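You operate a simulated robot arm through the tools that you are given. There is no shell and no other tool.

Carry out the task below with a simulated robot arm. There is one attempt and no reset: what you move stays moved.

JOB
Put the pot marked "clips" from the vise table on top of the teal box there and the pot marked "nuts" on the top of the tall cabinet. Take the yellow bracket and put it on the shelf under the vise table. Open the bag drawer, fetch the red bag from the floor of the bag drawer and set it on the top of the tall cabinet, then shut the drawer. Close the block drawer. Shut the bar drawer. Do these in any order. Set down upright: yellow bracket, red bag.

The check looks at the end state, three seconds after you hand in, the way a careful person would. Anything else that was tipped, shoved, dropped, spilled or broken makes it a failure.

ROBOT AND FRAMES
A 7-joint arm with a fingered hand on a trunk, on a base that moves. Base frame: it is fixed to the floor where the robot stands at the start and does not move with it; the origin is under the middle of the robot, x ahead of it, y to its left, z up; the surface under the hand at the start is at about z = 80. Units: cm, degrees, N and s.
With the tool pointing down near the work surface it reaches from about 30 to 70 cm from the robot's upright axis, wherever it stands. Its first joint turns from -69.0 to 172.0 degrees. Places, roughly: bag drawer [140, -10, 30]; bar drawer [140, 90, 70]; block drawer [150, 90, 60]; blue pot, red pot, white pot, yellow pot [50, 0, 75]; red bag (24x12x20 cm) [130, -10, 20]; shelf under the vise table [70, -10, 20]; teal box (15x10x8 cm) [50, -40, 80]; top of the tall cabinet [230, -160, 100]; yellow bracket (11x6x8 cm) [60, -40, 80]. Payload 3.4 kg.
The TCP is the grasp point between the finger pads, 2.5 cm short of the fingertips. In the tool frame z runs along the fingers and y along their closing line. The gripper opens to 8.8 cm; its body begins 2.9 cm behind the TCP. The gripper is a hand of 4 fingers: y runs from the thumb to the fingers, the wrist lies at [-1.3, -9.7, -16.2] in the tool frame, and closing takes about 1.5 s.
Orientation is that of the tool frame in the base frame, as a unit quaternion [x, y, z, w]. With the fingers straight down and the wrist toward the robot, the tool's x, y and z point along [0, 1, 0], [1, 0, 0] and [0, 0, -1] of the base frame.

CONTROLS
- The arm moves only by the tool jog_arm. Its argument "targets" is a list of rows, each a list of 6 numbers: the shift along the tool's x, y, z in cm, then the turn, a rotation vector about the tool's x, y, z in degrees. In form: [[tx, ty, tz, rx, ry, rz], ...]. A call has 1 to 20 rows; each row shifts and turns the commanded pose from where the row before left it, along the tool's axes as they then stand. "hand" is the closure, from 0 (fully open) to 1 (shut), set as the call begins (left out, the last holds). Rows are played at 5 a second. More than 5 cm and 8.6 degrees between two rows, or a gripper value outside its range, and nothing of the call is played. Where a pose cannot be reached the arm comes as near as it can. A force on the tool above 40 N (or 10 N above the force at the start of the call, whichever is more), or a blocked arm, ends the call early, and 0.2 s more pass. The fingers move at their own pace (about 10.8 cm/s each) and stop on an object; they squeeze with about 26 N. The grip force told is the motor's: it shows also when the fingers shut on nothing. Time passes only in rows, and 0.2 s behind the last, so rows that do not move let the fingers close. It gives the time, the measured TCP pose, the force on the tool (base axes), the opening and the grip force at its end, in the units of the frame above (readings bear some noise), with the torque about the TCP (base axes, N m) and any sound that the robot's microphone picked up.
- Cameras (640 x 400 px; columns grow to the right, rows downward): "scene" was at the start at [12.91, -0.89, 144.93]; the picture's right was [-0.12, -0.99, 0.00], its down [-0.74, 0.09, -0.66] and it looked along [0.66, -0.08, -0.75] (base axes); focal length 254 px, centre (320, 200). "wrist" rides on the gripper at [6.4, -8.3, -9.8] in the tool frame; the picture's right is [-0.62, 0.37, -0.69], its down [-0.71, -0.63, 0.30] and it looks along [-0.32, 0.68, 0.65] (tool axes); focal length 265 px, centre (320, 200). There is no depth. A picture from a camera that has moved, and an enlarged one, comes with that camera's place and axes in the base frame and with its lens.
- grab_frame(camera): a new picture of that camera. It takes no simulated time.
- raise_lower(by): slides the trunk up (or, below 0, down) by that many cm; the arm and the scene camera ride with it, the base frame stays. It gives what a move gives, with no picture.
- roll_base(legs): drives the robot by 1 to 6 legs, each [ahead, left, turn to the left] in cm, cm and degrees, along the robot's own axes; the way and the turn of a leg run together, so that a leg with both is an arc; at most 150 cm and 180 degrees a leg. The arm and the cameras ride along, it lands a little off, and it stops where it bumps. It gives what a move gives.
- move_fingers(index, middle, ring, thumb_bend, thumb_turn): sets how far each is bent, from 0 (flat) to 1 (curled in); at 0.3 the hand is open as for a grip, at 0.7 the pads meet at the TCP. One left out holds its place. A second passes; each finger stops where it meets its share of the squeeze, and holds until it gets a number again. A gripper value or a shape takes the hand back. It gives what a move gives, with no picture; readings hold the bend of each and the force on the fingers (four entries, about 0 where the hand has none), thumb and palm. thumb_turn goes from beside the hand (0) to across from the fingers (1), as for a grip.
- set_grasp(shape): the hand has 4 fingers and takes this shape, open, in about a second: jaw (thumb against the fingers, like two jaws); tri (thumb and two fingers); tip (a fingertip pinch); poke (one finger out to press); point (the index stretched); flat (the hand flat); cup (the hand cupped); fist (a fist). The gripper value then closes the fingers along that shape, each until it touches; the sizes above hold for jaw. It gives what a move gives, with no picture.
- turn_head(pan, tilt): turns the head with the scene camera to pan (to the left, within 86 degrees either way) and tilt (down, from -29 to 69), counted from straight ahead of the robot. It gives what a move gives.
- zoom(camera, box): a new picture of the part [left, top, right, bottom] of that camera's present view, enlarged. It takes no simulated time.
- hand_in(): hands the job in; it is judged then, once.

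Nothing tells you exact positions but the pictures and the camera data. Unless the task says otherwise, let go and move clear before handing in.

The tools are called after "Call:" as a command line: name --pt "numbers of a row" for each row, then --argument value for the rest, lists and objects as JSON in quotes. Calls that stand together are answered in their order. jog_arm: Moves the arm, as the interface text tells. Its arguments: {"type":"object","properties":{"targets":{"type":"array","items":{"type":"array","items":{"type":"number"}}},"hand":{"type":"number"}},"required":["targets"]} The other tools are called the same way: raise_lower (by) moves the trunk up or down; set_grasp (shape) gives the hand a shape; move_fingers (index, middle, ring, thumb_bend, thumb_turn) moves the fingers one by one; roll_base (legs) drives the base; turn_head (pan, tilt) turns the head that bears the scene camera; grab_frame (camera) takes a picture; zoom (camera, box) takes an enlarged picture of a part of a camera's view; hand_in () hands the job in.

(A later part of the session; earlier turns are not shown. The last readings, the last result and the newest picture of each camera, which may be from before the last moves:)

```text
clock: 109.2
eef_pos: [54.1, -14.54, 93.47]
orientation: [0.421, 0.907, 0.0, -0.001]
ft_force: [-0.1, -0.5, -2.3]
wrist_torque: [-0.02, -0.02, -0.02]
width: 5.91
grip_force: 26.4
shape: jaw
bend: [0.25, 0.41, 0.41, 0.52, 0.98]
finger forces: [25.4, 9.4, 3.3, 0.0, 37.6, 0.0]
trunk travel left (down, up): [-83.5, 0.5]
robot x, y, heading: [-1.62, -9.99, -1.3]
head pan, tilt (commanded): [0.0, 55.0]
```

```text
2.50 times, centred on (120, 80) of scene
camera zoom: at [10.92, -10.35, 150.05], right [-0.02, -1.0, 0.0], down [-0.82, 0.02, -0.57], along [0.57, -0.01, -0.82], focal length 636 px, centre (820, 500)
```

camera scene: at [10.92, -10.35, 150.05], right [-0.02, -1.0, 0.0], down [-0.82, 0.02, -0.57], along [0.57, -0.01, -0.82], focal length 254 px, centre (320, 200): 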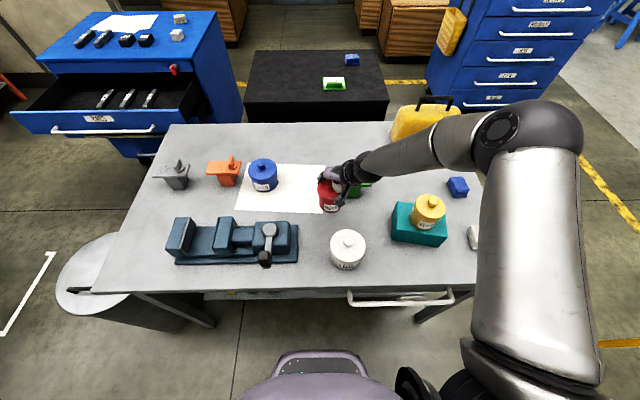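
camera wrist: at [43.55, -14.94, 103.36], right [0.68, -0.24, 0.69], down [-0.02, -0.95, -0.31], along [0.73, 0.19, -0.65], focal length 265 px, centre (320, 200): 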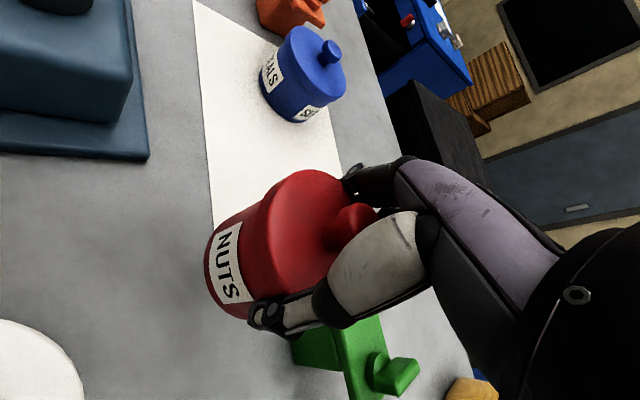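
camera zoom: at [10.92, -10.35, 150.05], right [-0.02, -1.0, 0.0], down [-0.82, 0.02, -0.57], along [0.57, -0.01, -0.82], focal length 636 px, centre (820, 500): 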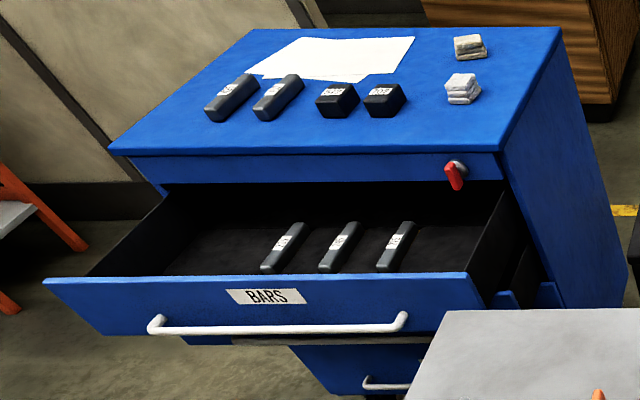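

The pot looks whole with its lid on. I'll lift further and look at where it stood.

Call:
jog_arm --pt "0 0 -2.5 0 0 0" --pt "0 0 -2.5 0 0 0" --pt "0 0 -2.5 0 0 0" --pt "0 0 -2.5 0 0 0" --pt "0 0 -2.5 0 0 0" --pt "0 0 -2.5 0 0 0" --pt "0 0 0 0 0 0"

Call:
grab_frame --camera "scene"

Call:
grab_frame --camera "wrist"

```text
clock: 110.8
eef_pos: [54.31, -14.53, 108.64]
orientation: [0.421, 0.907, 0.001, 0.0]
ft_force: [-0.2, 0.3, -2.2]
wrist_torque: [0.0, 0.0, -0.01]
width: 5.9
grip_force: 26.2
shape: jaw
bend: [0.25, 0.41, 0.41, 0.52, 0.98]
finger forces: [25.0, 9.6, 3.4, 0.1, 37.2, 0.1]
trunk travel left (down, up): [-83.5, 0.5]
robot x, y, heading: [-1.7, -9.99, -1.6]
head pan, tilt (commanded): [0.0, 55.0]
```

```text
taken
camera scene: at [10.97, -10.36, 150.05], right [-0.02, -1.0, 0.0], down [-0.82, 0.02, -0.57], along [0.57, -0.01, -0.82], focal length 254 px, centre (320, 200)
```

scene: 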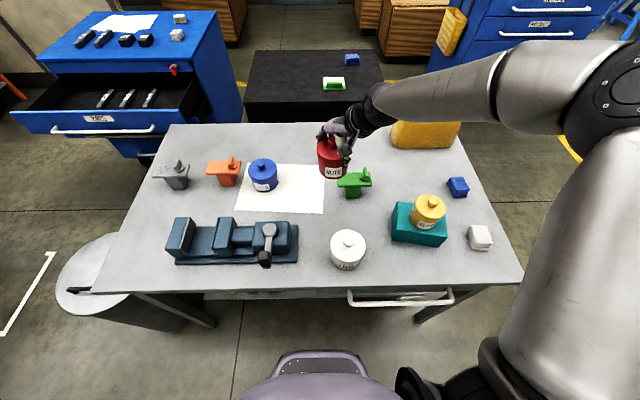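

```text
taken
camera wrist: at [43.72, -14.94, 118.37], right [0.68, -0.24, 0.69], down [-0.02, -0.95, -0.31], along [0.73, 0.19, -0.65], focal length 265 px, centre (320, 200)
```

wrist: 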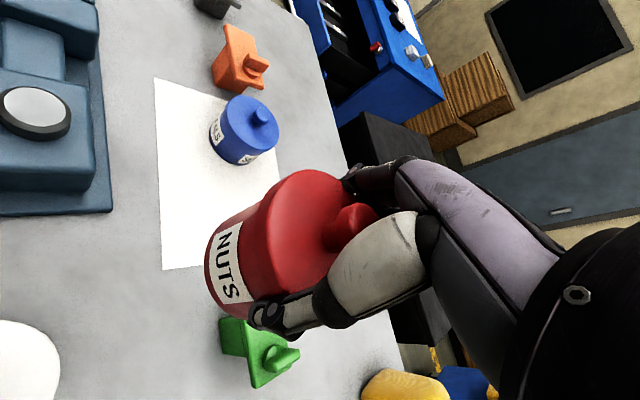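

Nothing on the table looks disturbed. Next I'll look at the tall cabinet to plan the drive there.

Call:
turn_head --pan -36 --tilt 18

Call:
grab_frame --camera "scene"

```text
clock: 111.8
eef_pos: [54.13, -14.6, 108.47]
orientation: [0.422, 0.907, 0.0, 0.0]
ft_force: [-0.4, -0.2, -1.8]
wrist_torque: [0.0, -0.01, -0.01]
width: 5.92
grip_force: 25.8
shape: jaw
bend: [0.25, 0.41, 0.41, 0.52, 0.98]
finger forces: [24.9, 9.5, 3.4, 0.0, 37.3, 0.1]
trunk travel left (down, up): [-83.5, 0.5]
robot x, y, heading: [-1.38, -10.07, -1.3]
head pan, tilt (commanded): [-36.0, 18.0]
```

```text
taken
camera scene: at [11.16, -15.84, 155.58], right [-0.6, -0.8, 0.0], down [-0.25, 0.19, -0.95], along [0.76, -0.57, -0.31], focal length 254 px, centre (320, 200)
```

scene: 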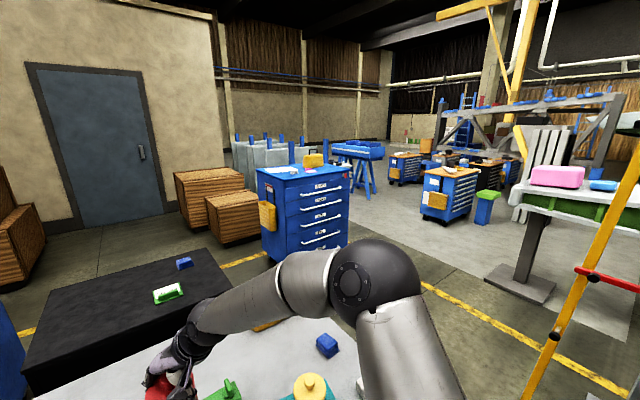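

The tall cabinet's front faces me at about x=204, spanning y -126 to -204, with its top near z=100. I'll drive right first, past the table's end, then look again.

Call:
roll_base --legs '[[0, -95, 1.3]]'

Call:
turn_head --pan -20 --tilt 25

Call:
grab_frame --camera "scene"

```text
clock: 116.7
eef_pos: [54.13, -104.71, 108.54]
orientation: [0.403, 0.915, 0.0, 0.0]
ft_force: [-0.1, -0.8, -1.6]
wrist_torque: [-0.02, 0.0, -0.01]
width: 5.91
grip_force: 26.1
shape: jaw
bend: [0.25, 0.41, 0.41, 0.52, 0.98]
finger forces: [24.9, 9.5, 3.4, 0.1, 37.2, 0.0]
trunk travel left (down, up): [-83.5, 0.5]
robot x, y, heading: [-1.38, -102.85, 0.8]
head pan, tilt (commanded): [-36.0, 18.0]
```

```text
clock: 117.5
eef_pos: [54.32, -104.48, 108.56]
orientation: [0.403, 0.915, 0.001, -0.001]
ft_force: [0.2, 0.5, -2.0]
wrist_torque: [0.01, 0.01, 0.0]
width: 5.92
grip_force: 26.4
shape: jaw
bend: [0.25, 0.41, 0.41, 0.52, 0.98]
finger forces: [24.9, 9.5, 3.5, 0.0, 37.3, 0.0]
trunk travel left (down, up): [-83.5, 0.5]
robot x, y, heading: [-1.72, -102.47, 1.2]
head pan, tilt (commanded): [-20.0, 25.0]
```

```text
taken
camera scene: at [12.33, -105.34, 154.46], right [-0.32, -0.95, 0.0], down [-0.4, 0.14, -0.91], along [0.86, -0.29, -0.42], focal length 254 px, centre (320, 200)
```

scene: 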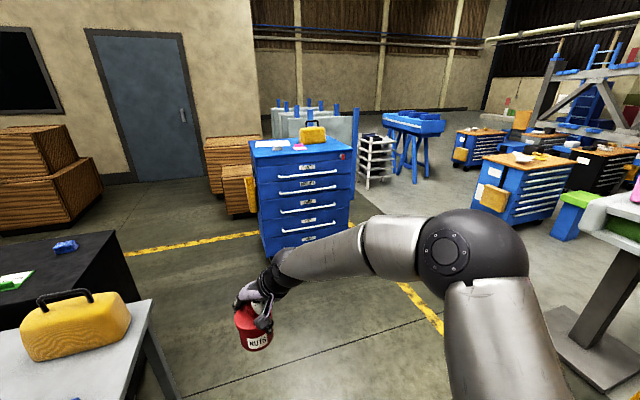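

The cabinet's front is closer than first thought, about x=190, with its top near z=104. I need more height for the pot, so I'll raise the arm about 10 cm while in the open.

Call:
jog_arm --pt "0 0 -2.5 0 0 0" --pt "0 0 -2.5 0 0 0" --pt "0 0 -2.5 0 0 0" --pt "0 0 -2.5 0 0 0" --pt "0 0 0 0 0 0"

```text
clock: 118.7
eef_pos: [54.35, -104.58, 118.66]
orientation: [0.403, 0.915, 0.0, -0.001]
ft_force: [0.6, -0.5, -2.2]
wrist_torque: [0.0, 0.01, -0.01]
width: 5.89
grip_force: 25.9
shape: jaw
bend: [0.25, 0.41, 0.41, 0.52, 0.98]
finger forces: [24.7, 9.5, 3.5, 0.0, 36.9, 0.0]
trunk travel left (down, up): [-83.5, 0.5]
robot x, y, heading: [-1.64, -102.38, 0.8]
head pan, tilt (commanded): [-20.0, 25.0]
```

Call:
jog_arm --pt "0 0 -2.5 0 0 0" --pt "0 0 -2.5 0 0 0" --pt "0 0 0 0 0 0"

Call:
roll_base --legs '[[100, 0, -1]]'

Call:
turn_head --pan -30 --tilt 30

Call:
grab_frame --camera "scene"

Call:
turn_head --pan 55 --tilt 40

Call:
grab_frame --camera "scene"

```text
clock: 119.5
eef_pos: [54.09, -104.52, 123.44]
orientation: [0.403, 0.915, 0.001, 0.0]
ft_force: [-0.4, 0.0, -1.6]
wrist_torque: [0.03, 0.02, 0.0]
width: 5.88
grip_force: 25.5
shape: jaw
bend: [0.25, 0.41, 0.41, 0.52, 0.98]
finger forces: [24.7, 9.5, 3.4, 0.0, 36.8, 0.0]
trunk travel left (down, up): [-83.5, 0.5]
robot x, y, heading: [-1.33, -103.14, 1.0]
head pan, tilt (commanded): [-20.0, 25.0]
```

```text
clock: 124.7
eef_pos: [154.86, -108.26, 123.51]
orientation: [0.427, 0.904, 0.001, -0.001]
ft_force: [-0.2, -0.4, -1.8]
wrist_torque: [0.04, -0.01, 0.0]
width: 5.89
grip_force: 26.0
shape: jaw
bend: [0.25, 0.41, 0.41, 0.52, 0.98]
finger forces: [24.6, 9.5, 3.4, 0.0, 36.8, 0.1]
trunk travel left (down, up): [-83.5, 0.5]
robot x, y, heading: [99.69, -103.24, -2.2]
head pan, tilt (commanded): [-20.0, 25.0]
```

```text
clock: 125.4
eef_pos: [154.89, -108.14, 123.42]
orientation: [0.427, 0.904, 0.001, -0.001]
ft_force: [-0.1, 0.2, -1.4]
wrist_torque: [0.02, 0.03, 0.02]
width: 5.89
grip_force: 26.1
shape: jaw
bend: [0.25, 0.41, 0.41, 0.52, 0.98]
finger forces: [24.6, 9.5, 3.4, 0.0, 36.8, 0.1]
trunk travel left (down, up): [-83.5, 0.5]
robot x, y, heading: [99.31, -102.86, -1.9]
head pan, tilt (commanded): [-30.0, 30.0]
```

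```text
taken
camera scene: at [112.27, -108.13, 153.66], right [-0.53, -0.85, 0.0], down [-0.42, 0.26, -0.87], along [0.73, -0.46, -0.5], focal length 254 px, centre (320, 200)
```

scene: 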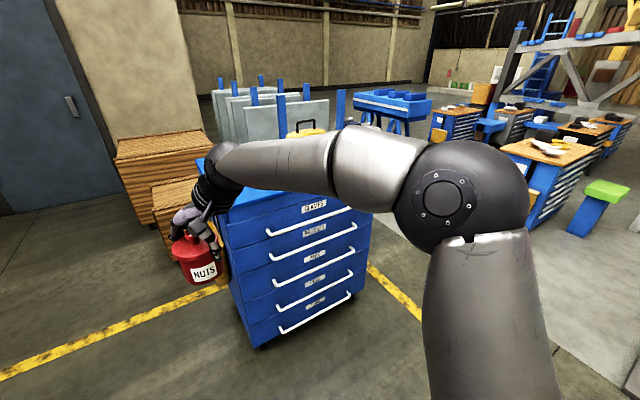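

```text
clock: 127.0
eef_pos: [154.77, -108.21, 123.44]
orientation: [0.427, 0.904, 0.0, -0.001]
ft_force: [0.1, 0.4, -1.8]
wrist_torque: [0.02, 0.02, 0.03]
width: 5.89
grip_force: 26.1
shape: jaw
bend: [0.25, 0.41, 0.41, 0.52, 0.98]
finger forces: [24.6, 9.6, 3.3, 0.1, 36.8, 0.0]
trunk travel left (down, up): [-83.5, 0.5]
robot x, y, heading: [98.93, -103.25, -2.1]
head pan, tilt (commanded): [55.0, 40.0]
```

```text
taken
camera scene: at [109.7, -96.56, 152.12], right [0.8, -0.6, 0.0], down [-0.39, -0.51, -0.77], along [0.46, 0.61, -0.64], focal length 254 px, centre (320, 200)
```

scene: 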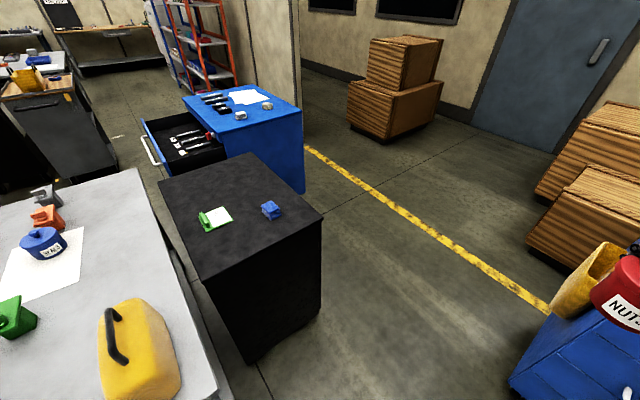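

The black cabinet stands right behind the vise table, about x 108–156 and y -36 to 33, top at z≈77. I'll zoom on it to find which side its drawer opens.

Call:
zoom --camera "scene" --box '[140, 130, 360, 380]'

Call:
zoom --camera "scene" --box '[130, 60, 320, 200]'

```text
1.60 times, centred on (250, 255) of scene
camera zoom: at [109.7, -96.56, 152.12], right [0.8, -0.6, 0.0], down [-0.39, -0.51, -0.77], along [0.46, 0.61, -0.64], focal length 407 px, centre (432, 112)
```

zoom: 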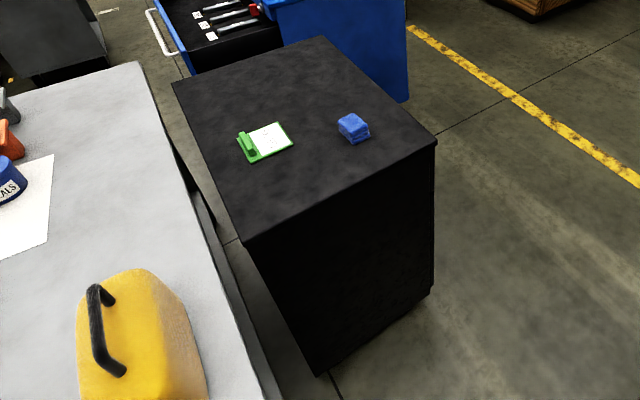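

```text
2.86 times, centred on (225, 130) of scene
camera zoom: at [109.7, -96.56, 152.12], right [0.8, -0.6, 0.0], down [-0.39, -0.51, -0.77], along [0.46, 0.61, -0.64], focal length 727 px, centre (591, 400)
```

zoom: 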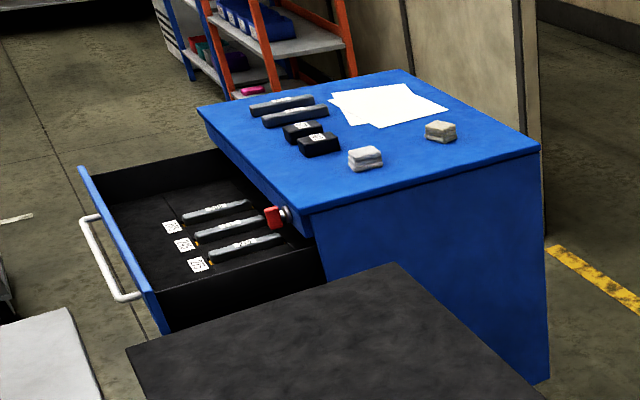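

The black cabinet's drawer is probably on its far (+x) face, which I'll check later. First I'll line up in front of the tall cabinet.

Call:
roll_base --legs '[[0, -52, 2]]'

Call:
turn_head --pan 0 --tilt 30

Call:
grab_frame --camera "scene"

```text
clock: 130.0
eef_pos: [154.21, -158.24, 123.44]
orientation: [0.411, 0.912, 0.0, 0.0]
ft_force: [-0.5, 0.4, -1.8]
wrist_torque: [-0.02, 0.02, 0.02]
width: 5.87
grip_force: 25.8
shape: jaw
bend: [0.25, 0.41, 0.41, 0.52, 0.98]
finger forces: [24.7, 9.4, 3.4, 0.0, 36.8, 0.0]
trunk travel left (down, up): [-83.5, 0.5]
robot x, y, heading: [98.42, -155.36, 0.4]
head pan, tilt (commanded): [55.0, 40.0]
```

```text
clock: 131.3
eef_pos: [154.13, -158.19, 123.43]
orientation: [0.41, 0.912, 0.001, -0.001]
ft_force: [-0.1, -0.2, -2.5]
wrist_torque: [0.0, 0.05, 0.0]
width: 5.91
grip_force: 26.3
shape: jaw
bend: [0.25, 0.41, 0.41, 0.52, 0.98]
finger forces: [24.6, 9.5, 3.3, 0.1, 36.9, 0.0]
trunk travel left (down, up): [-83.5, 0.5]
robot x, y, heading: [98.69, -155.19, 0.0]
head pan, tilt (commanded): [0.0, 30.0]
```

```text
taken
camera scene: at [112.8, -155.15, 153.65], right [0.0, -1.0, 0.0], down [-0.5, 0.0, -0.87], along [0.87, 0.0, -0.5], focal length 254 px, centre (320, 200)
```

scene: 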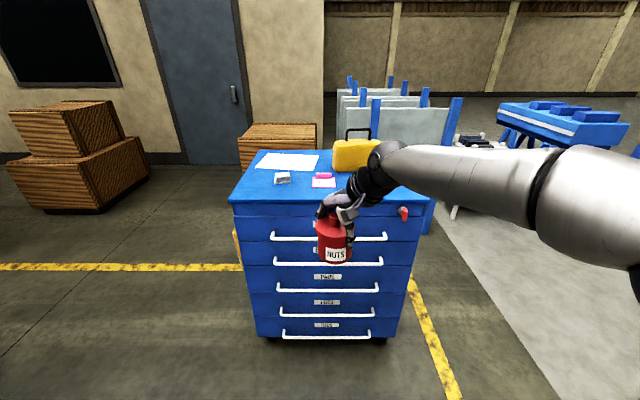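

Now I have a square view: the front edge is at x≈199, the top at z≈102, with open space along the front and at the left and right. I'll put the pot near (210, -130) at the front left, so I'll drive left and ahead partway.

Call:
roll_base --legs '[[0, 28, 0], [35, 0, 0]]'

Call:
turn_head --pan 0 --tilt 40

Call:
grab_frame --camera "scene"

Call:
grab_frame --camera "wrist"

```text
clock: 135.1
eef_pos: [188.61, -130.97, 123.51]
orientation: [0.413, 0.911, 0.0, 0.0]
ft_force: [-0.3, -0.3, -3.1]
wrist_torque: [-0.02, 0.04, 0.02]
width: 5.94
grip_force: 25.5
shape: jaw
bend: [0.25, 0.41, 0.41, 0.52, 0.98]
finger forces: [24.7, 9.5, 3.4, 0.1, 36.8, 0.0]
trunk travel left (down, up): [-83.5, 0.5]
robot x, y, heading: [133.13, -127.64, -0.2]
head pan, tilt (commanded): [0.0, 30.0]
```

```text
clock: 135.8
eef_pos: [188.59, -131.07, 123.49]
orientation: [0.414, 0.91, 0.001, -0.001]
ft_force: [-0.5, 0.5, -2.0]
wrist_torque: [-0.04, -0.03, -0.02]
width: 5.87
grip_force: 26.4
shape: jaw
bend: [0.25, 0.41, 0.41, 0.52, 0.98]
finger forces: [24.6, 9.5, 3.3, 0.1, 36.7, 0.0]
trunk travel left (down, up): [-83.5, 0.5]
robot x, y, heading: [132.76, -127.92, -0.1]
head pan, tilt (commanded): [0.0, 40.0]
```

```text
taken
camera scene: at [146.69, -127.73, 152.12], right [0.0, -1.0, 0.0], down [-0.64, 0.0, -0.77], along [0.77, 0.0, -0.64], focal length 254 px, centre (320, 200)
```

scene: 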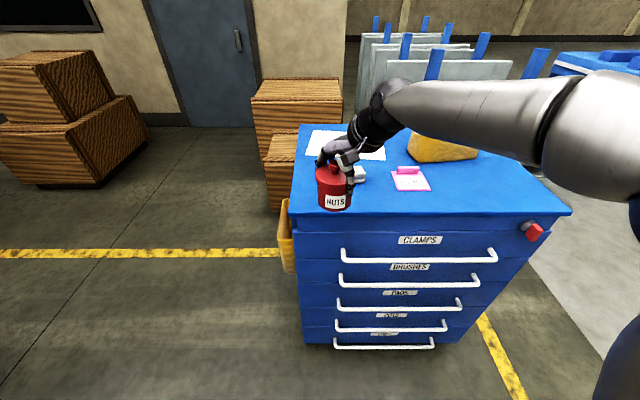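

```text
taken
camera wrist: at [178.06, -131.63, 133.26], right [0.69, -0.23, 0.69], down [-0.01, -0.95, -0.31], along [0.73, 0.21, -0.65], focal length 265 px, centre (320, 200)
```

wrist: 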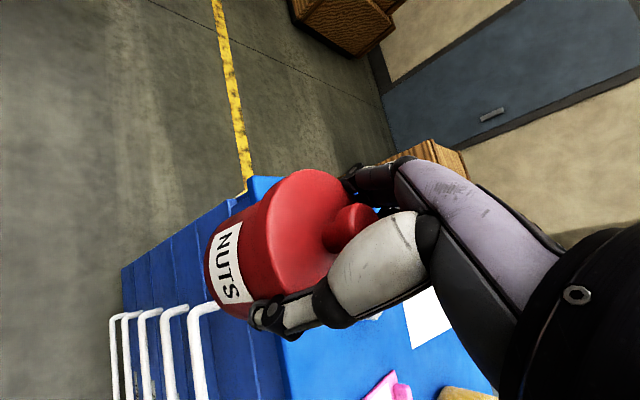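

Lined up well. I'll drive ahead 22 cm so the pot is over the cabinet's front left.

Call:
roll_base --legs '[[22, 0, 0]]'

Call:
grab_frame --camera "scene"

Call:
grab_frame --camera "wrist"

```text
clock: 137.4
eef_pos: [210.31, -131.13, 123.45]
orientation: [0.413, 0.911, 0.0, 0.001]
ft_force: [-0.2, -0.9, -2.4]
wrist_torque: [0.01, -0.02, 0.03]
width: 5.87
grip_force: 26.0
shape: jaw
bend: [0.25, 0.41, 0.41, 0.52, 0.98]
finger forces: [24.6, 9.5, 3.4, 0.0, 36.8, 0.0]
trunk travel left (down, up): [-83.5, 0.5]
robot x, y, heading: [154.87, -128.19, -0.2]
head pan, tilt (commanded): [0.0, 40.0]
```

```text
taken
camera scene: at [168.48, -127.8, 152.12], right [0.0, -1.0, 0.0], down [-0.64, 0.0, -0.77], along [0.77, 0.0, -0.64], focal length 254 px, centre (320, 200)
```

scene: 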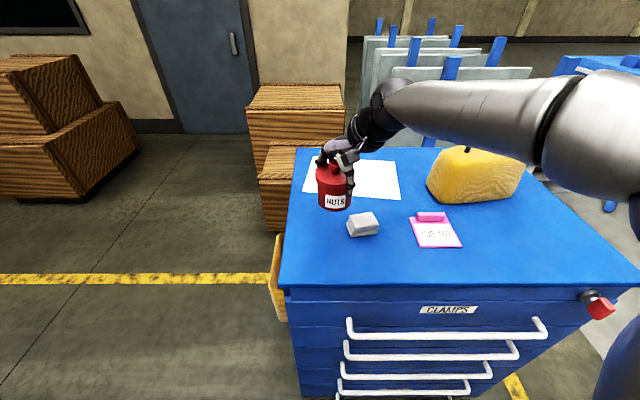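

```text
taken
camera wrist: at [199.86, -131.67, 133.28], right [0.69, -0.23, 0.69], down [0.0, -0.95, -0.31], along [0.73, 0.21, -0.65], focal length 265 px, centre (320, 200)
```

wrist: 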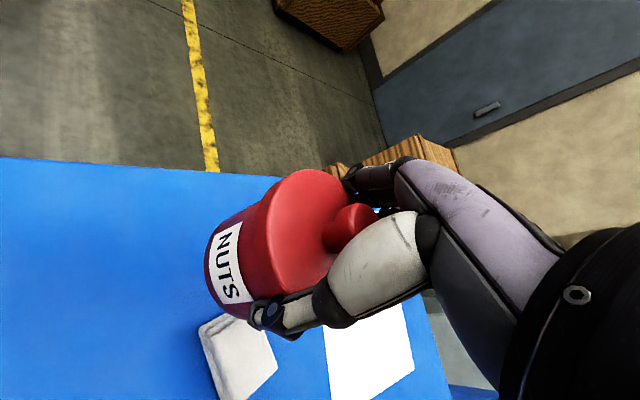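

A folded cloth sits just to the right, so I'll shift the pot 2 cm left and lower it to about z=114.

Call:
jog_arm --pt "1.5 1.3 0 0 0 0" --pt "0 0 2.5 0 0 0" --pt "0 0 2.5 0 0 0" --pt "0 0 2.5 0 0 0" --pt "0 0 1.5 0 0 0" --pt "0 0 0 0 0 0"

Call:
grab_frame --camera "scene"

Call:
grab_frame --camera "wrist"

```text
clock: 138.8
eef_pos: [210.33, -129.31, 114.47]
orientation: [0.414, 0.91, -0.001, -0.001]
ft_force: [-0.8, 0.1, -1.7]
wrist_torque: [-0.01, 0.0, 0.0]
width: 5.88
grip_force: 26.2
shape: jaw
bend: [0.25, 0.41, 0.42, 0.52, 0.98]
finger forces: [24.5, 9.4, 3.3, 0.1, 36.7, 0.0]
trunk travel left (down, up): [-83.5, 0.5]
robot x, y, heading: [154.67, -127.66, -0.3]
head pan, tilt (commanded): [0.0, 40.0]
```

```text
taken
camera scene: at [168.47, -127.77, 152.13], right [0.0, -1.0, 0.0], down [-0.64, 0.0, -0.77], along [0.77, 0.0, -0.64], focal length 254 px, centre (320, 200)
```

scene: 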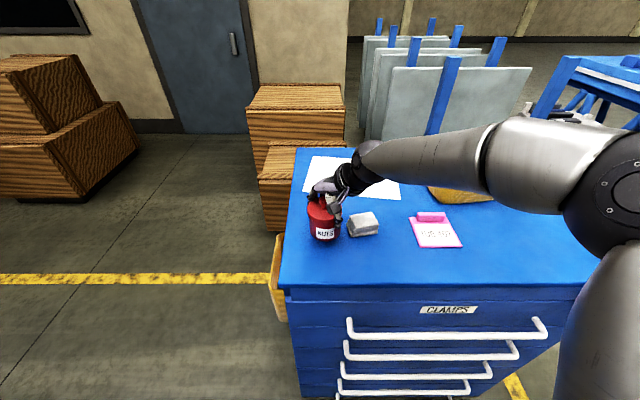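

```text
taken
camera wrist: at [199.75, -129.76, 124.2], right [0.69, -0.22, 0.69], down [0.0, -0.95, -0.3], along [0.73, 0.21, -0.65], focal length 265 px, centre (320, 200)
```

wrist: 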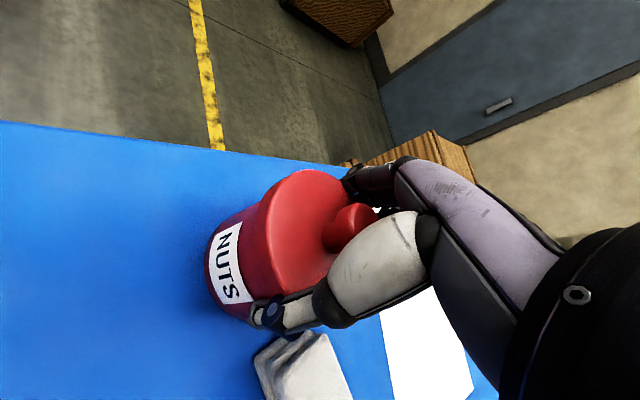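

Call:
jog_arm --pt "0 0 1 0 0 0" --pt "0 0 1 0 0 0" --pt "0 0 1 0 0 0" --pt "0 0 0.7 0 0 0" --pt "0 0 0 0 0 0"

Call:
zoom --camera "scene" --box '[270, 150, 430, 300]'

```text
clock: 140.1
eef_pos: [210.32, -129.08, 111.39]
orientation: [0.414, 0.91, 0.005, 0.006]
ft_force: [8.0, 2.8, 35.2]
wrist_torque: [-0.33, 0.26, -0.04]
width: 5.84
grip_force: 25.6
shape: jaw
bend: [0.25, 0.41, 0.41, 0.52, 0.98]
finger forces: [26.1, 11.4, 4.5, 0.0, 36.3, 0.0]
trunk travel left (down, up): [-83.5, 0.5]
robot x, y, heading: [154.81, -128.11, -0.0]
head pan, tilt (commanded): [0.0, 40.0]
```

```text
2.67 times, centred on (350, 225) of scene
camera zoom: at [168.08, -127.72, 152.22], right [0.0, -1.0, 0.0], down [-0.64, 0.0, -0.77], along [0.77, 0.0, -0.64], focal length 678 px, centre (240, 133)
```

zoom: 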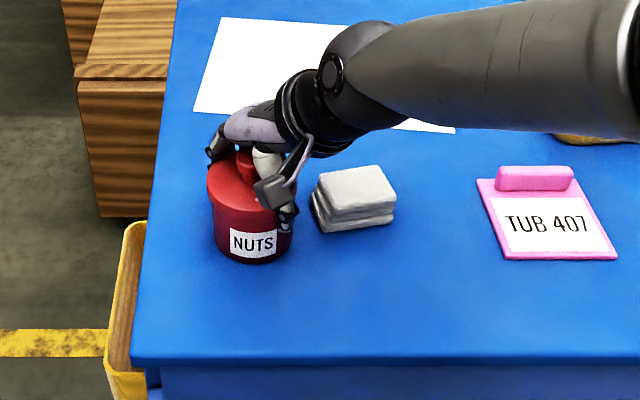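

Touchdown came at about 111.4 with 35 N, so I'll ease up until contact is light.

Call:
jog_arm --pt "0 0 -0.5 0 0 0" --pt "0 0 0 0 0 0"

Call:
jog_arm --pt "0 0 -0.3 0 0 0" --pt "0 0 0 0 0 0"

```text
clock: 140.7
eef_pos: [210.37, -128.99, 111.46]
orientation: [0.413, 0.911, 0.001, 0.001]
ft_force: [5.1, 4.4, 21.5]
wrist_torque: [0.03, -0.12, -0.04]
width: 5.84
grip_force: 25.7
shape: jaw
bend: [0.25, 0.41, 0.41, 0.52, 0.98]
finger forces: [25.5, 11.2, 4.2, 0.1, 34.9, 0.1]
trunk travel left (down, up): [-83.5, 0.5]
robot x, y, heading: [155.06, -127.92, -0.3]
head pan, tilt (commanded): [0.0, 40.0]
```

```text
clock: 141.2
eef_pos: [210.28, -128.99, 111.64]
orientation: [0.413, 0.911, 0.0, 0.0]
ft_force: [1.4, 2.6, 8.7]
wrist_torque: [0.07, -0.15, 0.01]
width: 5.86
grip_force: 25.5
shape: jaw
bend: [0.25, 0.41, 0.41, 0.52, 0.98]
finger forces: [24.3, 10.4, 3.6, 0.0, 34.9, 0.0]
trunk travel left (down, up): [-83.5, 0.5]
robot x, y, heading: [155.02, -127.74, -0.1]
head pan, tilt (commanded): [0.0, 40.0]
```

Contact is down to about 9 N. I'll release.

Call:
jog_arm --pt "0 0 -0.1 0 0 0" --pt "0 0 0 0 0 0" --pt "0 0 0 0 0 0" --pt "0 0 0 0 0 0" --pt "0 0 0 0 0 0" --pt "0 0 0 0 0 0" --hand 0

Call:
move_fingers --index 0.12 --middle 0.15 --ring 0.15 --thumb_bend 0.15

Call:
zoom --camera "scene" --box '[270, 150, 430, 300]'

Call:
grab_frame --camera "wrist"

```text
clock: 142.7
eef_pos: [210.31, -129.07, 111.8]
orientation: [0.413, 0.911, 0.001, 0.0]
ft_force: [-0.7, 0.3, 0.7]
wrist_torque: [0.02, -0.01, -0.02]
width: 8.79
grip_force: 0.1
shape: jaw
bend: [0.28, 0.3, 0.3, 0.28, 0.97]
finger forces: [2.9, 0.1, 0.0, 0.0, 3.0, 0.0]
trunk travel left (down, up): [-83.5, 0.5]
robot x, y, heading: [154.82, -127.69, -0.3]
head pan, tilt (commanded): [0.0, 40.0]
```

```text
clock: 143.7
eef_pos: [210.41, -129.12, 111.69]
orientation: [0.413, 0.911, 0.0, 0.0]
ft_force: [-0.2, -0.5, -0.1]
wrist_torque: [0.01, 0.02, 0.01]
width: 11.51
grip_force: 0.0
shape: fingers
bend: [0.12, 0.15, 0.15, 0.15, 0.97]
finger forces: [0.0, 0.0, 0.0, 0.0, 0.1, 0.0]
trunk travel left (down, up): [-83.5, 0.5]
robot x, y, heading: [155.12, -127.85, -0.2]
head pan, tilt (commanded): [0.0, 40.0]
heard: snap
```

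```text
2.67 times, centred on (350, 225) of scene
camera zoom: at [168.47, -127.8, 152.13], right [0.0, -1.0, 0.0], down [-0.64, 0.0, -0.77], along [0.77, 0.0, -0.64], focal length 678 px, centre (240, 133)
```

zoom: 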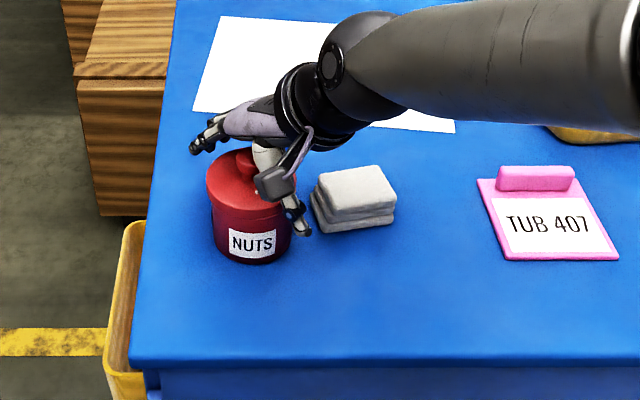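

```text
taken
camera wrist: at [199.92, -129.67, 121.56], right [0.69, -0.23, 0.69], down [0.0, -0.95, -0.31], along [0.73, 0.21, -0.65], focal length 265 px, centre (320, 200)
```

wrist: 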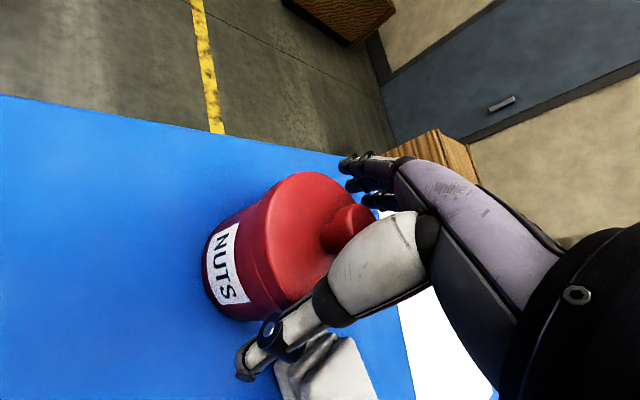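

The pot is released and stands whole; the second snap on letting go suggests the lid reseating. I'll lift straight up.

Call:
jog_arm --pt "0 0 -1 0 0 0" --pt "0 0 -1.5 0 0 0" --pt "0 0 -2 0 0 0" --pt "0 0 -2.5 0 0 0" --pt "0 0 -2.5 0 0 0" --pt "0 0 -2.5 0 0 0" --pt "0 0 0 0 0 0"

Call:
grab_frame --camera "scene"

Call:
zoom --camera "wrist" --box '[120, 120, 440, 380]'

```text
clock: 145.2
eef_pos: [210.08, -129.17, 123.62]
orientation: [0.413, 0.911, 0.0, 0.0]
ft_force: [0.0, 0.2, 0.6]
wrist_torque: [-0.02, 0.03, 0.01]
width: 11.54
grip_force: 0.0
shape: fingers
bend: [0.12, 0.15, 0.15, 0.15, 0.97]
finger forces: [0.0, 0.1, 0.1, 0.0, 0.1, 0.0]
trunk travel left (down, up): [-83.5, 0.5]
robot x, y, heading: [154.54, -127.92, -0.5]
head pan, tilt (commanded): [0.0, 40.0]
```

```text
taken
camera scene: at [168.5, -127.81, 152.12], right [0.0, -1.0, 0.0], down [-0.64, 0.0, -0.77], along [0.77, 0.0, -0.64], focal length 254 px, centre (320, 200)
```

scene: 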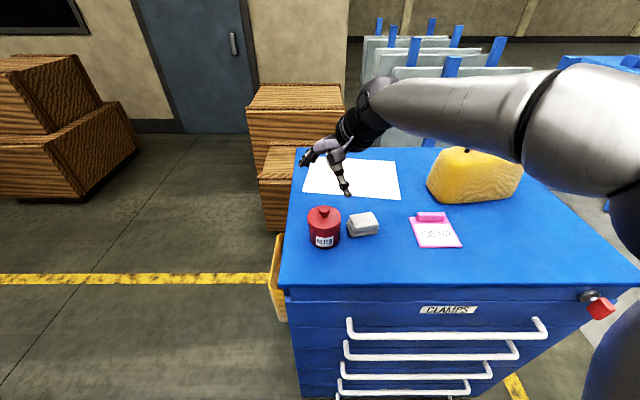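

```text
1.54 times, centred on (280, 250) of wrist
camera zoom: at [199.63, -129.75, 133.53], right [0.69, -0.23, 0.69], down [0.0, -0.95, -0.31], along [0.73, 0.21, -0.65], focal length 408 px, centre (382, 123)
```

zoom: 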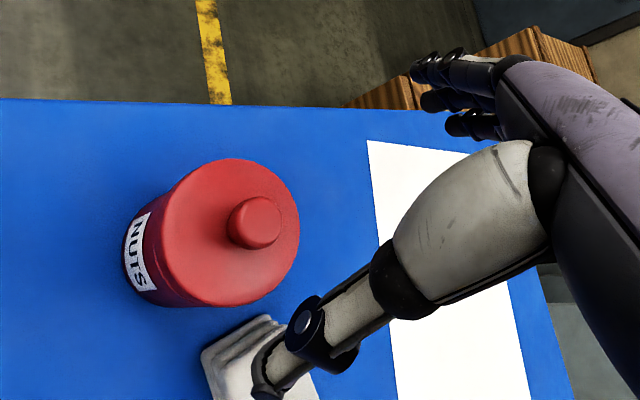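

The nuts pot is on the cabinet. I'll back away a bit, then look left toward the black cabinet's far side.

Call:
roll_base --legs '[[-25, 0, 0]]'

Call:
turn_head --pan 75 --tilt 30

Call:
grab_frame --camera "scene"

Call:
turn_head --pan 35 --tilt 30

Call:
grab_frame --camera "scene"

```text
clock: 147.1
eef_pos: [184.66, -129.03, 123.55]
orientation: [0.411, 0.911, -0.001, 0.001]
ft_force: [0.5, -0.7, -0.3]
wrist_torque: [-0.01, -0.01, -0.02]
width: 11.55
grip_force: 0.1
shape: fingers
bend: [0.12, 0.15, 0.15, 0.15, 0.97]
finger forces: [0.1, 0.1, 0.1, 0.0, 0.0, 0.0]
trunk travel left (down, up): [-83.5, 0.5]
robot x, y, heading: [129.6, -127.6, 0.0]
head pan, tilt (commanded): [0.0, 40.0]
```

```text
clock: 148.6
eef_pos: [184.77, -128.94, 123.6]
orientation: [0.413, 0.911, -0.001, 0.0]
ft_force: [0.5, -0.5, 0.9]
wrist_torque: [0.04, -0.01, -0.01]
width: 11.54
grip_force: 0.1
shape: fingers
bend: [0.12, 0.15, 0.15, 0.15, 0.97]
finger forces: [0.0, 0.0, 0.0, 0.0, 0.0, 0.0]
trunk travel left (down, up): [-83.5, 0.5]
robot x, y, heading: [129.82, -127.64, 0.1]
head pan, tilt (commanded): [75.0, 30.0]
```

```text
taken
camera scene: at [136.97, -118.98, 153.66], right [0.97, -0.26, 0.0], down [-0.13, -0.48, -0.87], along [0.22, 0.84, -0.5], focal length 254 px, centre (320, 200)
```

scene: 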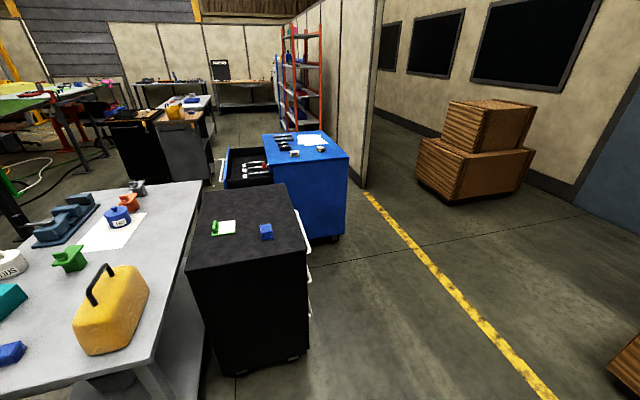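

```text
clock: 149.6
eef_pos: [184.69, -129.02, 123.66]
orientation: [0.412, 0.911, 0.0, 0.0]
ft_force: [-0.2, -0.2, -0.2]
wrist_torque: [0.03, -0.01, 0.0]
width: 11.54
grip_force: 0.1
shape: fingers
bend: [0.12, 0.15, 0.15, 0.15, 0.97]
finger forces: [0.0, 0.0, 0.0, 0.0, 0.1, 0.0]
trunk travel left (down, up): [-83.5, 0.5]
robot x, y, heading: [129.58, -127.83, -0.1]
head pan, tilt (commanded): [35.0, 30.0]
```

```text
taken
camera scene: at [142.02, -122.51, 153.66], right [0.57, -0.82, 0.0], down [-0.41, -0.29, -0.87], along [0.71, 0.5, -0.5], focal length 254 px, centre (320, 200)
```

scene: 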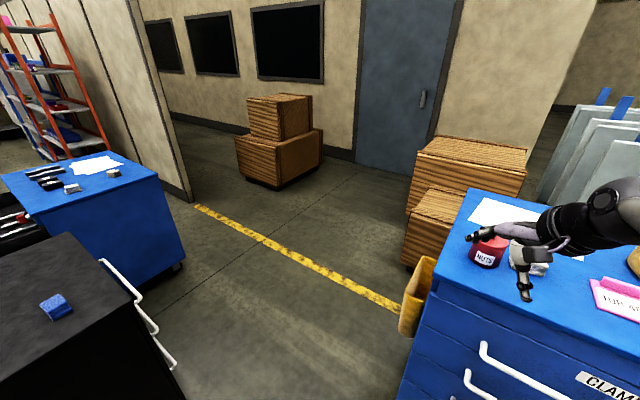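

The black cabinet has drawers with white handles on its +x face, and the floor there is open. I'll drive around to that side through the gap between the cabinets.

Call:
roll_base --legs '[[20, 48, 0], [75, 0, 0]]'

Call:
turn_head --pan 80 --tilt 35

Call:
grab_frame --camera "scene"

```text
clock: 156.4
eef_pos: [281.93, -80.29, 123.67]
orientation: [0.407, 0.914, 0.0, -0.001]
ft_force: [0.2, -1.0, -0.1]
wrist_torque: [0.02, -0.03, -0.02]
width: 11.53
grip_force: 0.1
shape: fingers
bend: [0.12, 0.15, 0.15, 0.15, 0.97]
finger forces: [0.0, 0.1, 0.1, 0.0, 0.0, 0.1]
trunk travel left (down, up): [-83.5, 0.5]
robot x, y, heading: [226.62, -79.62, 0.6]
head pan, tilt (commanded): [35.0, 30.0]
```

```text
clock: 157.5
eef_pos: [281.9, -80.28, 123.75]
orientation: [0.405, 0.914, 0.0, 0.0]
ft_force: [0.1, -0.5, 0.6]
wrist_torque: [0.03, 0.01, 0.01]
width: 11.52
grip_force: 0.1
shape: fingers
bend: [0.12, 0.15, 0.15, 0.15, 0.97]
finger forces: [0.0, 0.0, 0.1, 0.1, 0.0, 0.0]
trunk travel left (down, up): [-83.5, 0.5]
robot x, y, heading: [226.87, -79.86, 0.7]
head pan, tilt (commanded): [80.0, 35.0]
```

```text
taken
camera scene: at [233.28, -71.03, 152.88], right [0.99, -0.16, 0.0], down [-0.09, -0.57, -0.82], along [0.13, 0.81, -0.57], focal length 254 px, centre (320, 200)
```

scene: 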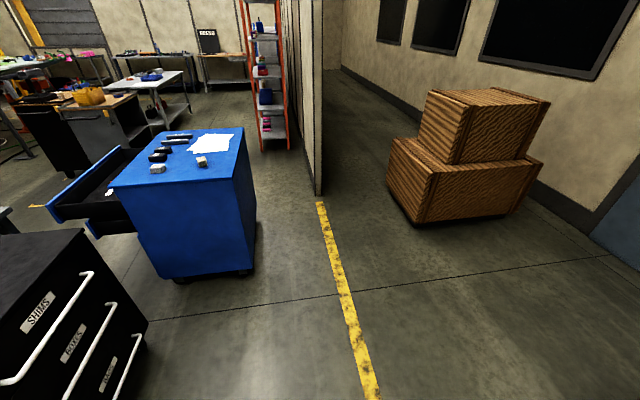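

I can read drawer labels: SHIMS on top, then what looks like BOXES, and a third at the bottom. I'll move across and turn to face the drawers.

Call:
roll_base --legs '[[0, 78, 0], [0, 0, 90], [0, 0, 89]]'

Call:
turn_head --pan 0 --tilt 45

Call:
grab_frame --camera "scene"

```text
clock: 169.2
eef_pos: [170.52, 5.28, 123.71]
orientation: [0.894, -0.447, 0.0, 0.0]
ft_force: [0.8, -0.2, -0.4]
wrist_torque: [-0.03, -0.03, -0.01]
width: 11.55
grip_force: 0.0
shape: fingers
bend: [0.12, 0.15, 0.15, 0.15, 0.97]
finger forces: [0.1, 0.1, 0.0, 0.0, 0.0, 0.1]
trunk travel left (down, up): [-83.5, 0.5]
robot x, y, heading: [225.4, -0.09, 175.5]
head pan, tilt (commanded): [80.0, 35.0]
```

```text
clock: 170.8
eef_pos: [170.53, 5.25, 123.65]
orientation: [0.895, -0.447, 0.001, 0.0]
ft_force: [0.5, -0.5, 0.6]
wrist_torque: [0.02, 0.0, 0.01]
width: 11.54
grip_force: 0.1
shape: fingers
bend: [0.12, 0.15, 0.15, 0.15, 0.97]
finger forces: [0.0, 0.0, 0.0, 0.0, 0.0, 0.0]
trunk travel left (down, up): [-83.5, 0.5]
robot x, y, heading: [225.85, -0.08, 175.3]
head pan, tilt (commanded): [0.0, 45.0]
```

```text
taken
camera scene: at [212.57, 0.9, 151.4], right [0.08, 1.0, 0.0], down [0.7, -0.05, -0.71], along [-0.7, 0.05, -0.71], focal length 254 px, centre (320, 200)
```

scene: 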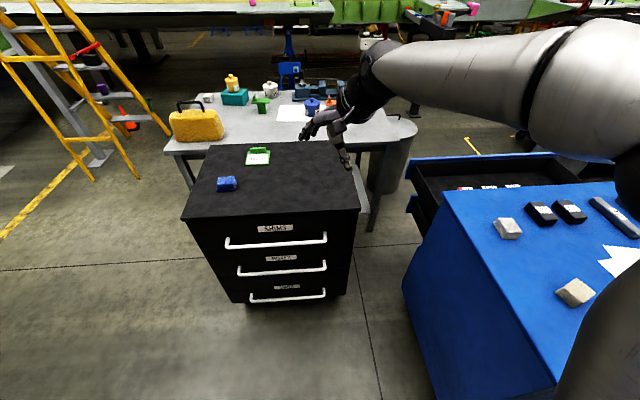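

The drawers are in view and the blue cabinet is close on my right. I'll straighten the heading and zoom on the labels.

Call:
roll_base --legs '[[0, 20, 4.6]]'

Call:
turn_head --pan -8 --tilt 50

Call:
grab_frame --camera "scene"

Call:
zoom --camera "scene" --box '[200, 180, 400, 340]'

```text
clock: 172.4
eef_pos: [169.53, -19.73, 123.69]
orientation: [0.913, -0.408, 0.0, -0.002]
ft_force: [0.6, 0.3, -0.4]
wrist_torque: [0.05, 0.03, -0.02]
width: 11.53
grip_force: 0.0
shape: fingers
bend: [0.12, 0.15, 0.15, 0.15, 0.97]
finger forces: [0.1, 0.1, 0.0, 0.1, 0.0, 0.0]
trunk travel left (down, up): [-83.5, 0.5]
robot x, y, heading: [224.63, -20.32, -179.4]
head pan, tilt (commanded): [0.0, 45.0]
```

```text
clock: 173.1
eef_pos: [169.67, -19.88, 123.69]
orientation: [0.913, -0.409, 0.001, 0.0]
ft_force: [0.5, -0.6, -0.4]
wrist_torque: [0.03, 0.01, -0.01]
width: 11.53
grip_force: 0.1
shape: fingers
bend: [0.12, 0.15, 0.15, 0.15, 0.97]
finger forces: [0.0, 0.1, 0.0, 0.0, 0.1, 0.0]
trunk travel left (down, up): [-83.5, 0.5]
robot x, y, heading: [224.84, -20.42, -179.4]
head pan, tilt (commanded): [-8.0, 50.0]
```

```text
taken
camera scene: at [212.31, -19.58, 150.71], right [0.13, 0.99, 0.0], down [0.76, -0.1, -0.64], along [-0.64, 0.08, -0.77], focal length 254 px, centre (320, 200)
```

scene: 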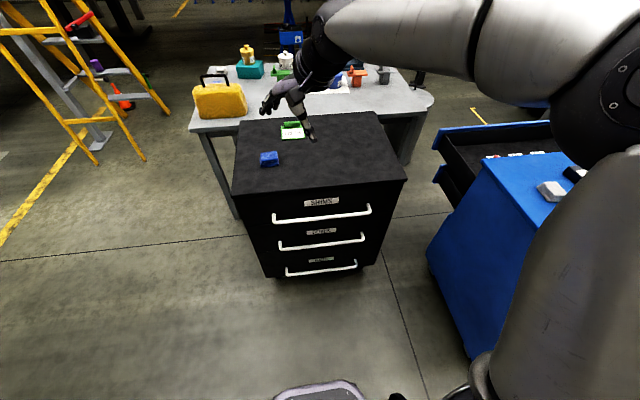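

```text
2.50 times, centred on (300, 260) of scene
camera zoom: at [212.31, -19.58, 150.71], right [0.13, 0.99, 0.0], down [0.76, -0.1, -0.64], along [-0.64, 0.08, -0.77], focal length 636 px, centre (370, 50)
```

zoom: 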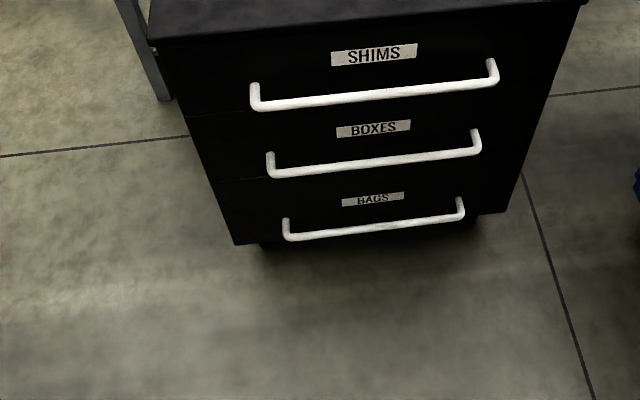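

The bottom drawer is labeled BAGS, with its handle bar at about x=156.5, z≈26, y from -29 to 7. I'll back up a little and lower the trunk in stages toward that handle.

Call:
roll_base --legs '[[-15, 0, 0]]'

Call:
raise_lower --by -40

Call:
turn_head --pan 0 --tilt 35

Call:
grab_frame --camera "scene"

```text
clock: 174.4
eef_pos: [184.4, -19.8, 123.6]
orientation: [0.913, -0.409, 0.001, 0.0]
ft_force: [0.1, 0.0, -0.6]
wrist_torque: [-0.04, -0.02, -0.03]
width: 11.55
grip_force: 0.2
shape: fingers
bend: [0.12, 0.15, 0.15, 0.15, 0.97]
finger forces: [0.0, 0.0, 0.0, 0.0, 0.0, 0.0]
trunk travel left (down, up): [-83.5, 0.5]
robot x, y, heading: [239.84, -20.29, -179.5]
head pan, tilt (commanded): [-8.0, 50.0]
```

```text
clock: 178.3
eef_pos: [184.42, -19.67, 83.66]
orientation: [0.913, -0.408, 0.0, 0.0]
ft_force: [-0.4, -0.4, -0.1]
wrist_torque: [0.0, -0.03, -0.02]
width: 11.53
grip_force: 0.1
shape: fingers
bend: [0.12, 0.15, 0.15, 0.15, 0.97]
finger forces: [0.1, 0.0, 0.1, 0.0, 0.1, 0.0]
trunk travel left (down, up): [-43.5, 40.5]
robot x, y, heading: [239.45, -20.21, -179.5]
head pan, tilt (commanded): [-8.0, 50.0]
```

```text
clock: 179.0
eef_pos: [184.46, -19.68, 83.67]
orientation: [0.913, -0.409, 0.0, 0.0]
ft_force: [0.2, 0.2, 0.1]
wrist_torque: [0.02, -0.03, 0.0]
width: 11.52
grip_force: 0.1
shape: fingers
bend: [0.12, 0.15, 0.15, 0.15, 0.97]
finger forces: [0.0, 0.0, 0.0, 0.0, 0.1, 0.1]
trunk travel left (down, up): [-43.5, 40.5]
robot x, y, heading: [239.43, -20.71, -179.7]
head pan, tilt (commanded): [0.0, 35.0]
```

```text
taken
camera scene: at [226.01, -20.5, 112.87], right [-0.01, 1.0, 0.0], down [0.57, 0.0, -0.82], along [-0.82, -0.01, -0.57], focal length 254 px, centre (320, 200)
```

scene: 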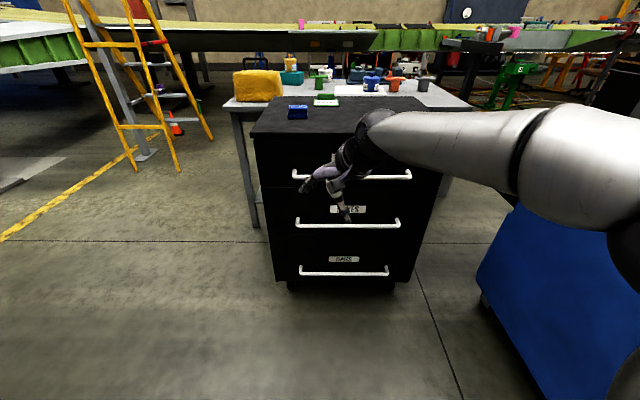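

Call:
raise_lower --by -35

Call:
turn_head --pan 0 --tilt 25

Call:
grab_frame --camera "scene"

Call:
grab_frame --camera "wrist"

```text
clock: 182.4
eef_pos: [184.38, -19.75, 48.57]
orientation: [0.913, -0.408, -0.001, 0.0]
ft_force: [-0.6, -1.2, 0.5]
wrist_torque: [0.02, 0.03, 0.03]
width: 11.54
grip_force: 0.1
shape: fingers
bend: [0.12, 0.15, 0.15, 0.15, 0.97]
finger forces: [0.1, 0.0, 0.0, 0.0, 0.1, 0.0]
trunk travel left (down, up): [-8.5, 75.5]
robot x, y, heading: [239.46, -20.83, -179.6]
head pan, tilt (commanded): [0.0, 35.0]
```

```text
clock: 183.2
eef_pos: [184.36, -19.73, 48.66]
orientation: [0.913, -0.408, -0.001, 0.0]
ft_force: [0.2, 0.1, -0.2]
wrist_torque: [-0.01, -0.01, -0.01]
width: 11.54
grip_force: 0.0
shape: fingers
bend: [0.12, 0.15, 0.15, 0.15, 0.97]
finger forces: [0.0, 0.0, 0.1, 0.0, 0.0, 0.0]
trunk travel left (down, up): [-8.5, 75.5]
robot x, y, heading: [239.8, -20.68, -179.5]
head pan, tilt (commanded): [0.0, 25.0]
```

```text
taken
camera scene: at [225.6, -20.51, 79.45], right [-0.01, 1.0, 0.0], down [0.42, 0.0, -0.91], along [-0.91, -0.01, -0.42], focal length 254 px, centre (320, 200)
```

scene: 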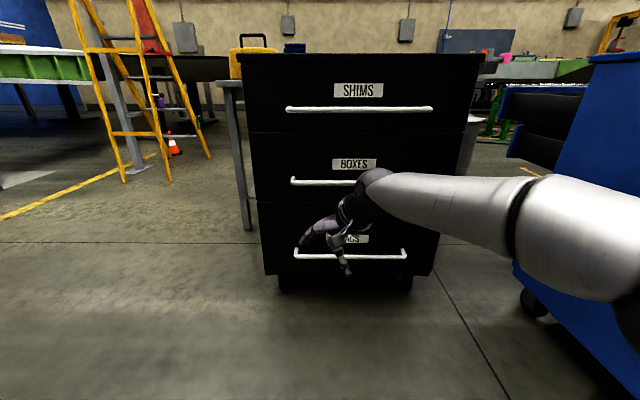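

```text
taken
camera wrist: at [194.9, -18.87, 58.49], right [-0.69, 0.22, 0.69], down [-0.01, 0.95, -0.31], along [-0.73, -0.21, -0.65], focal length 265 px, centre (320, 200)
```

wrist: 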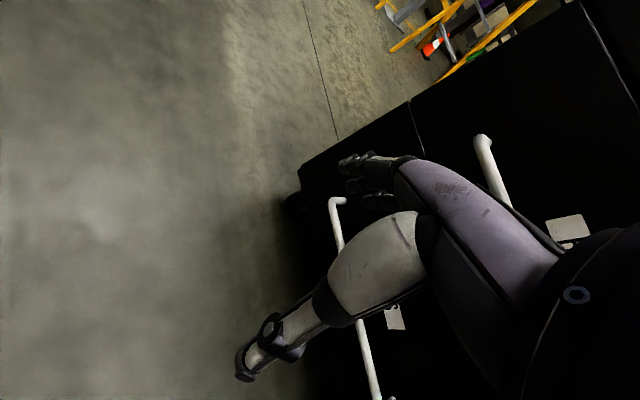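

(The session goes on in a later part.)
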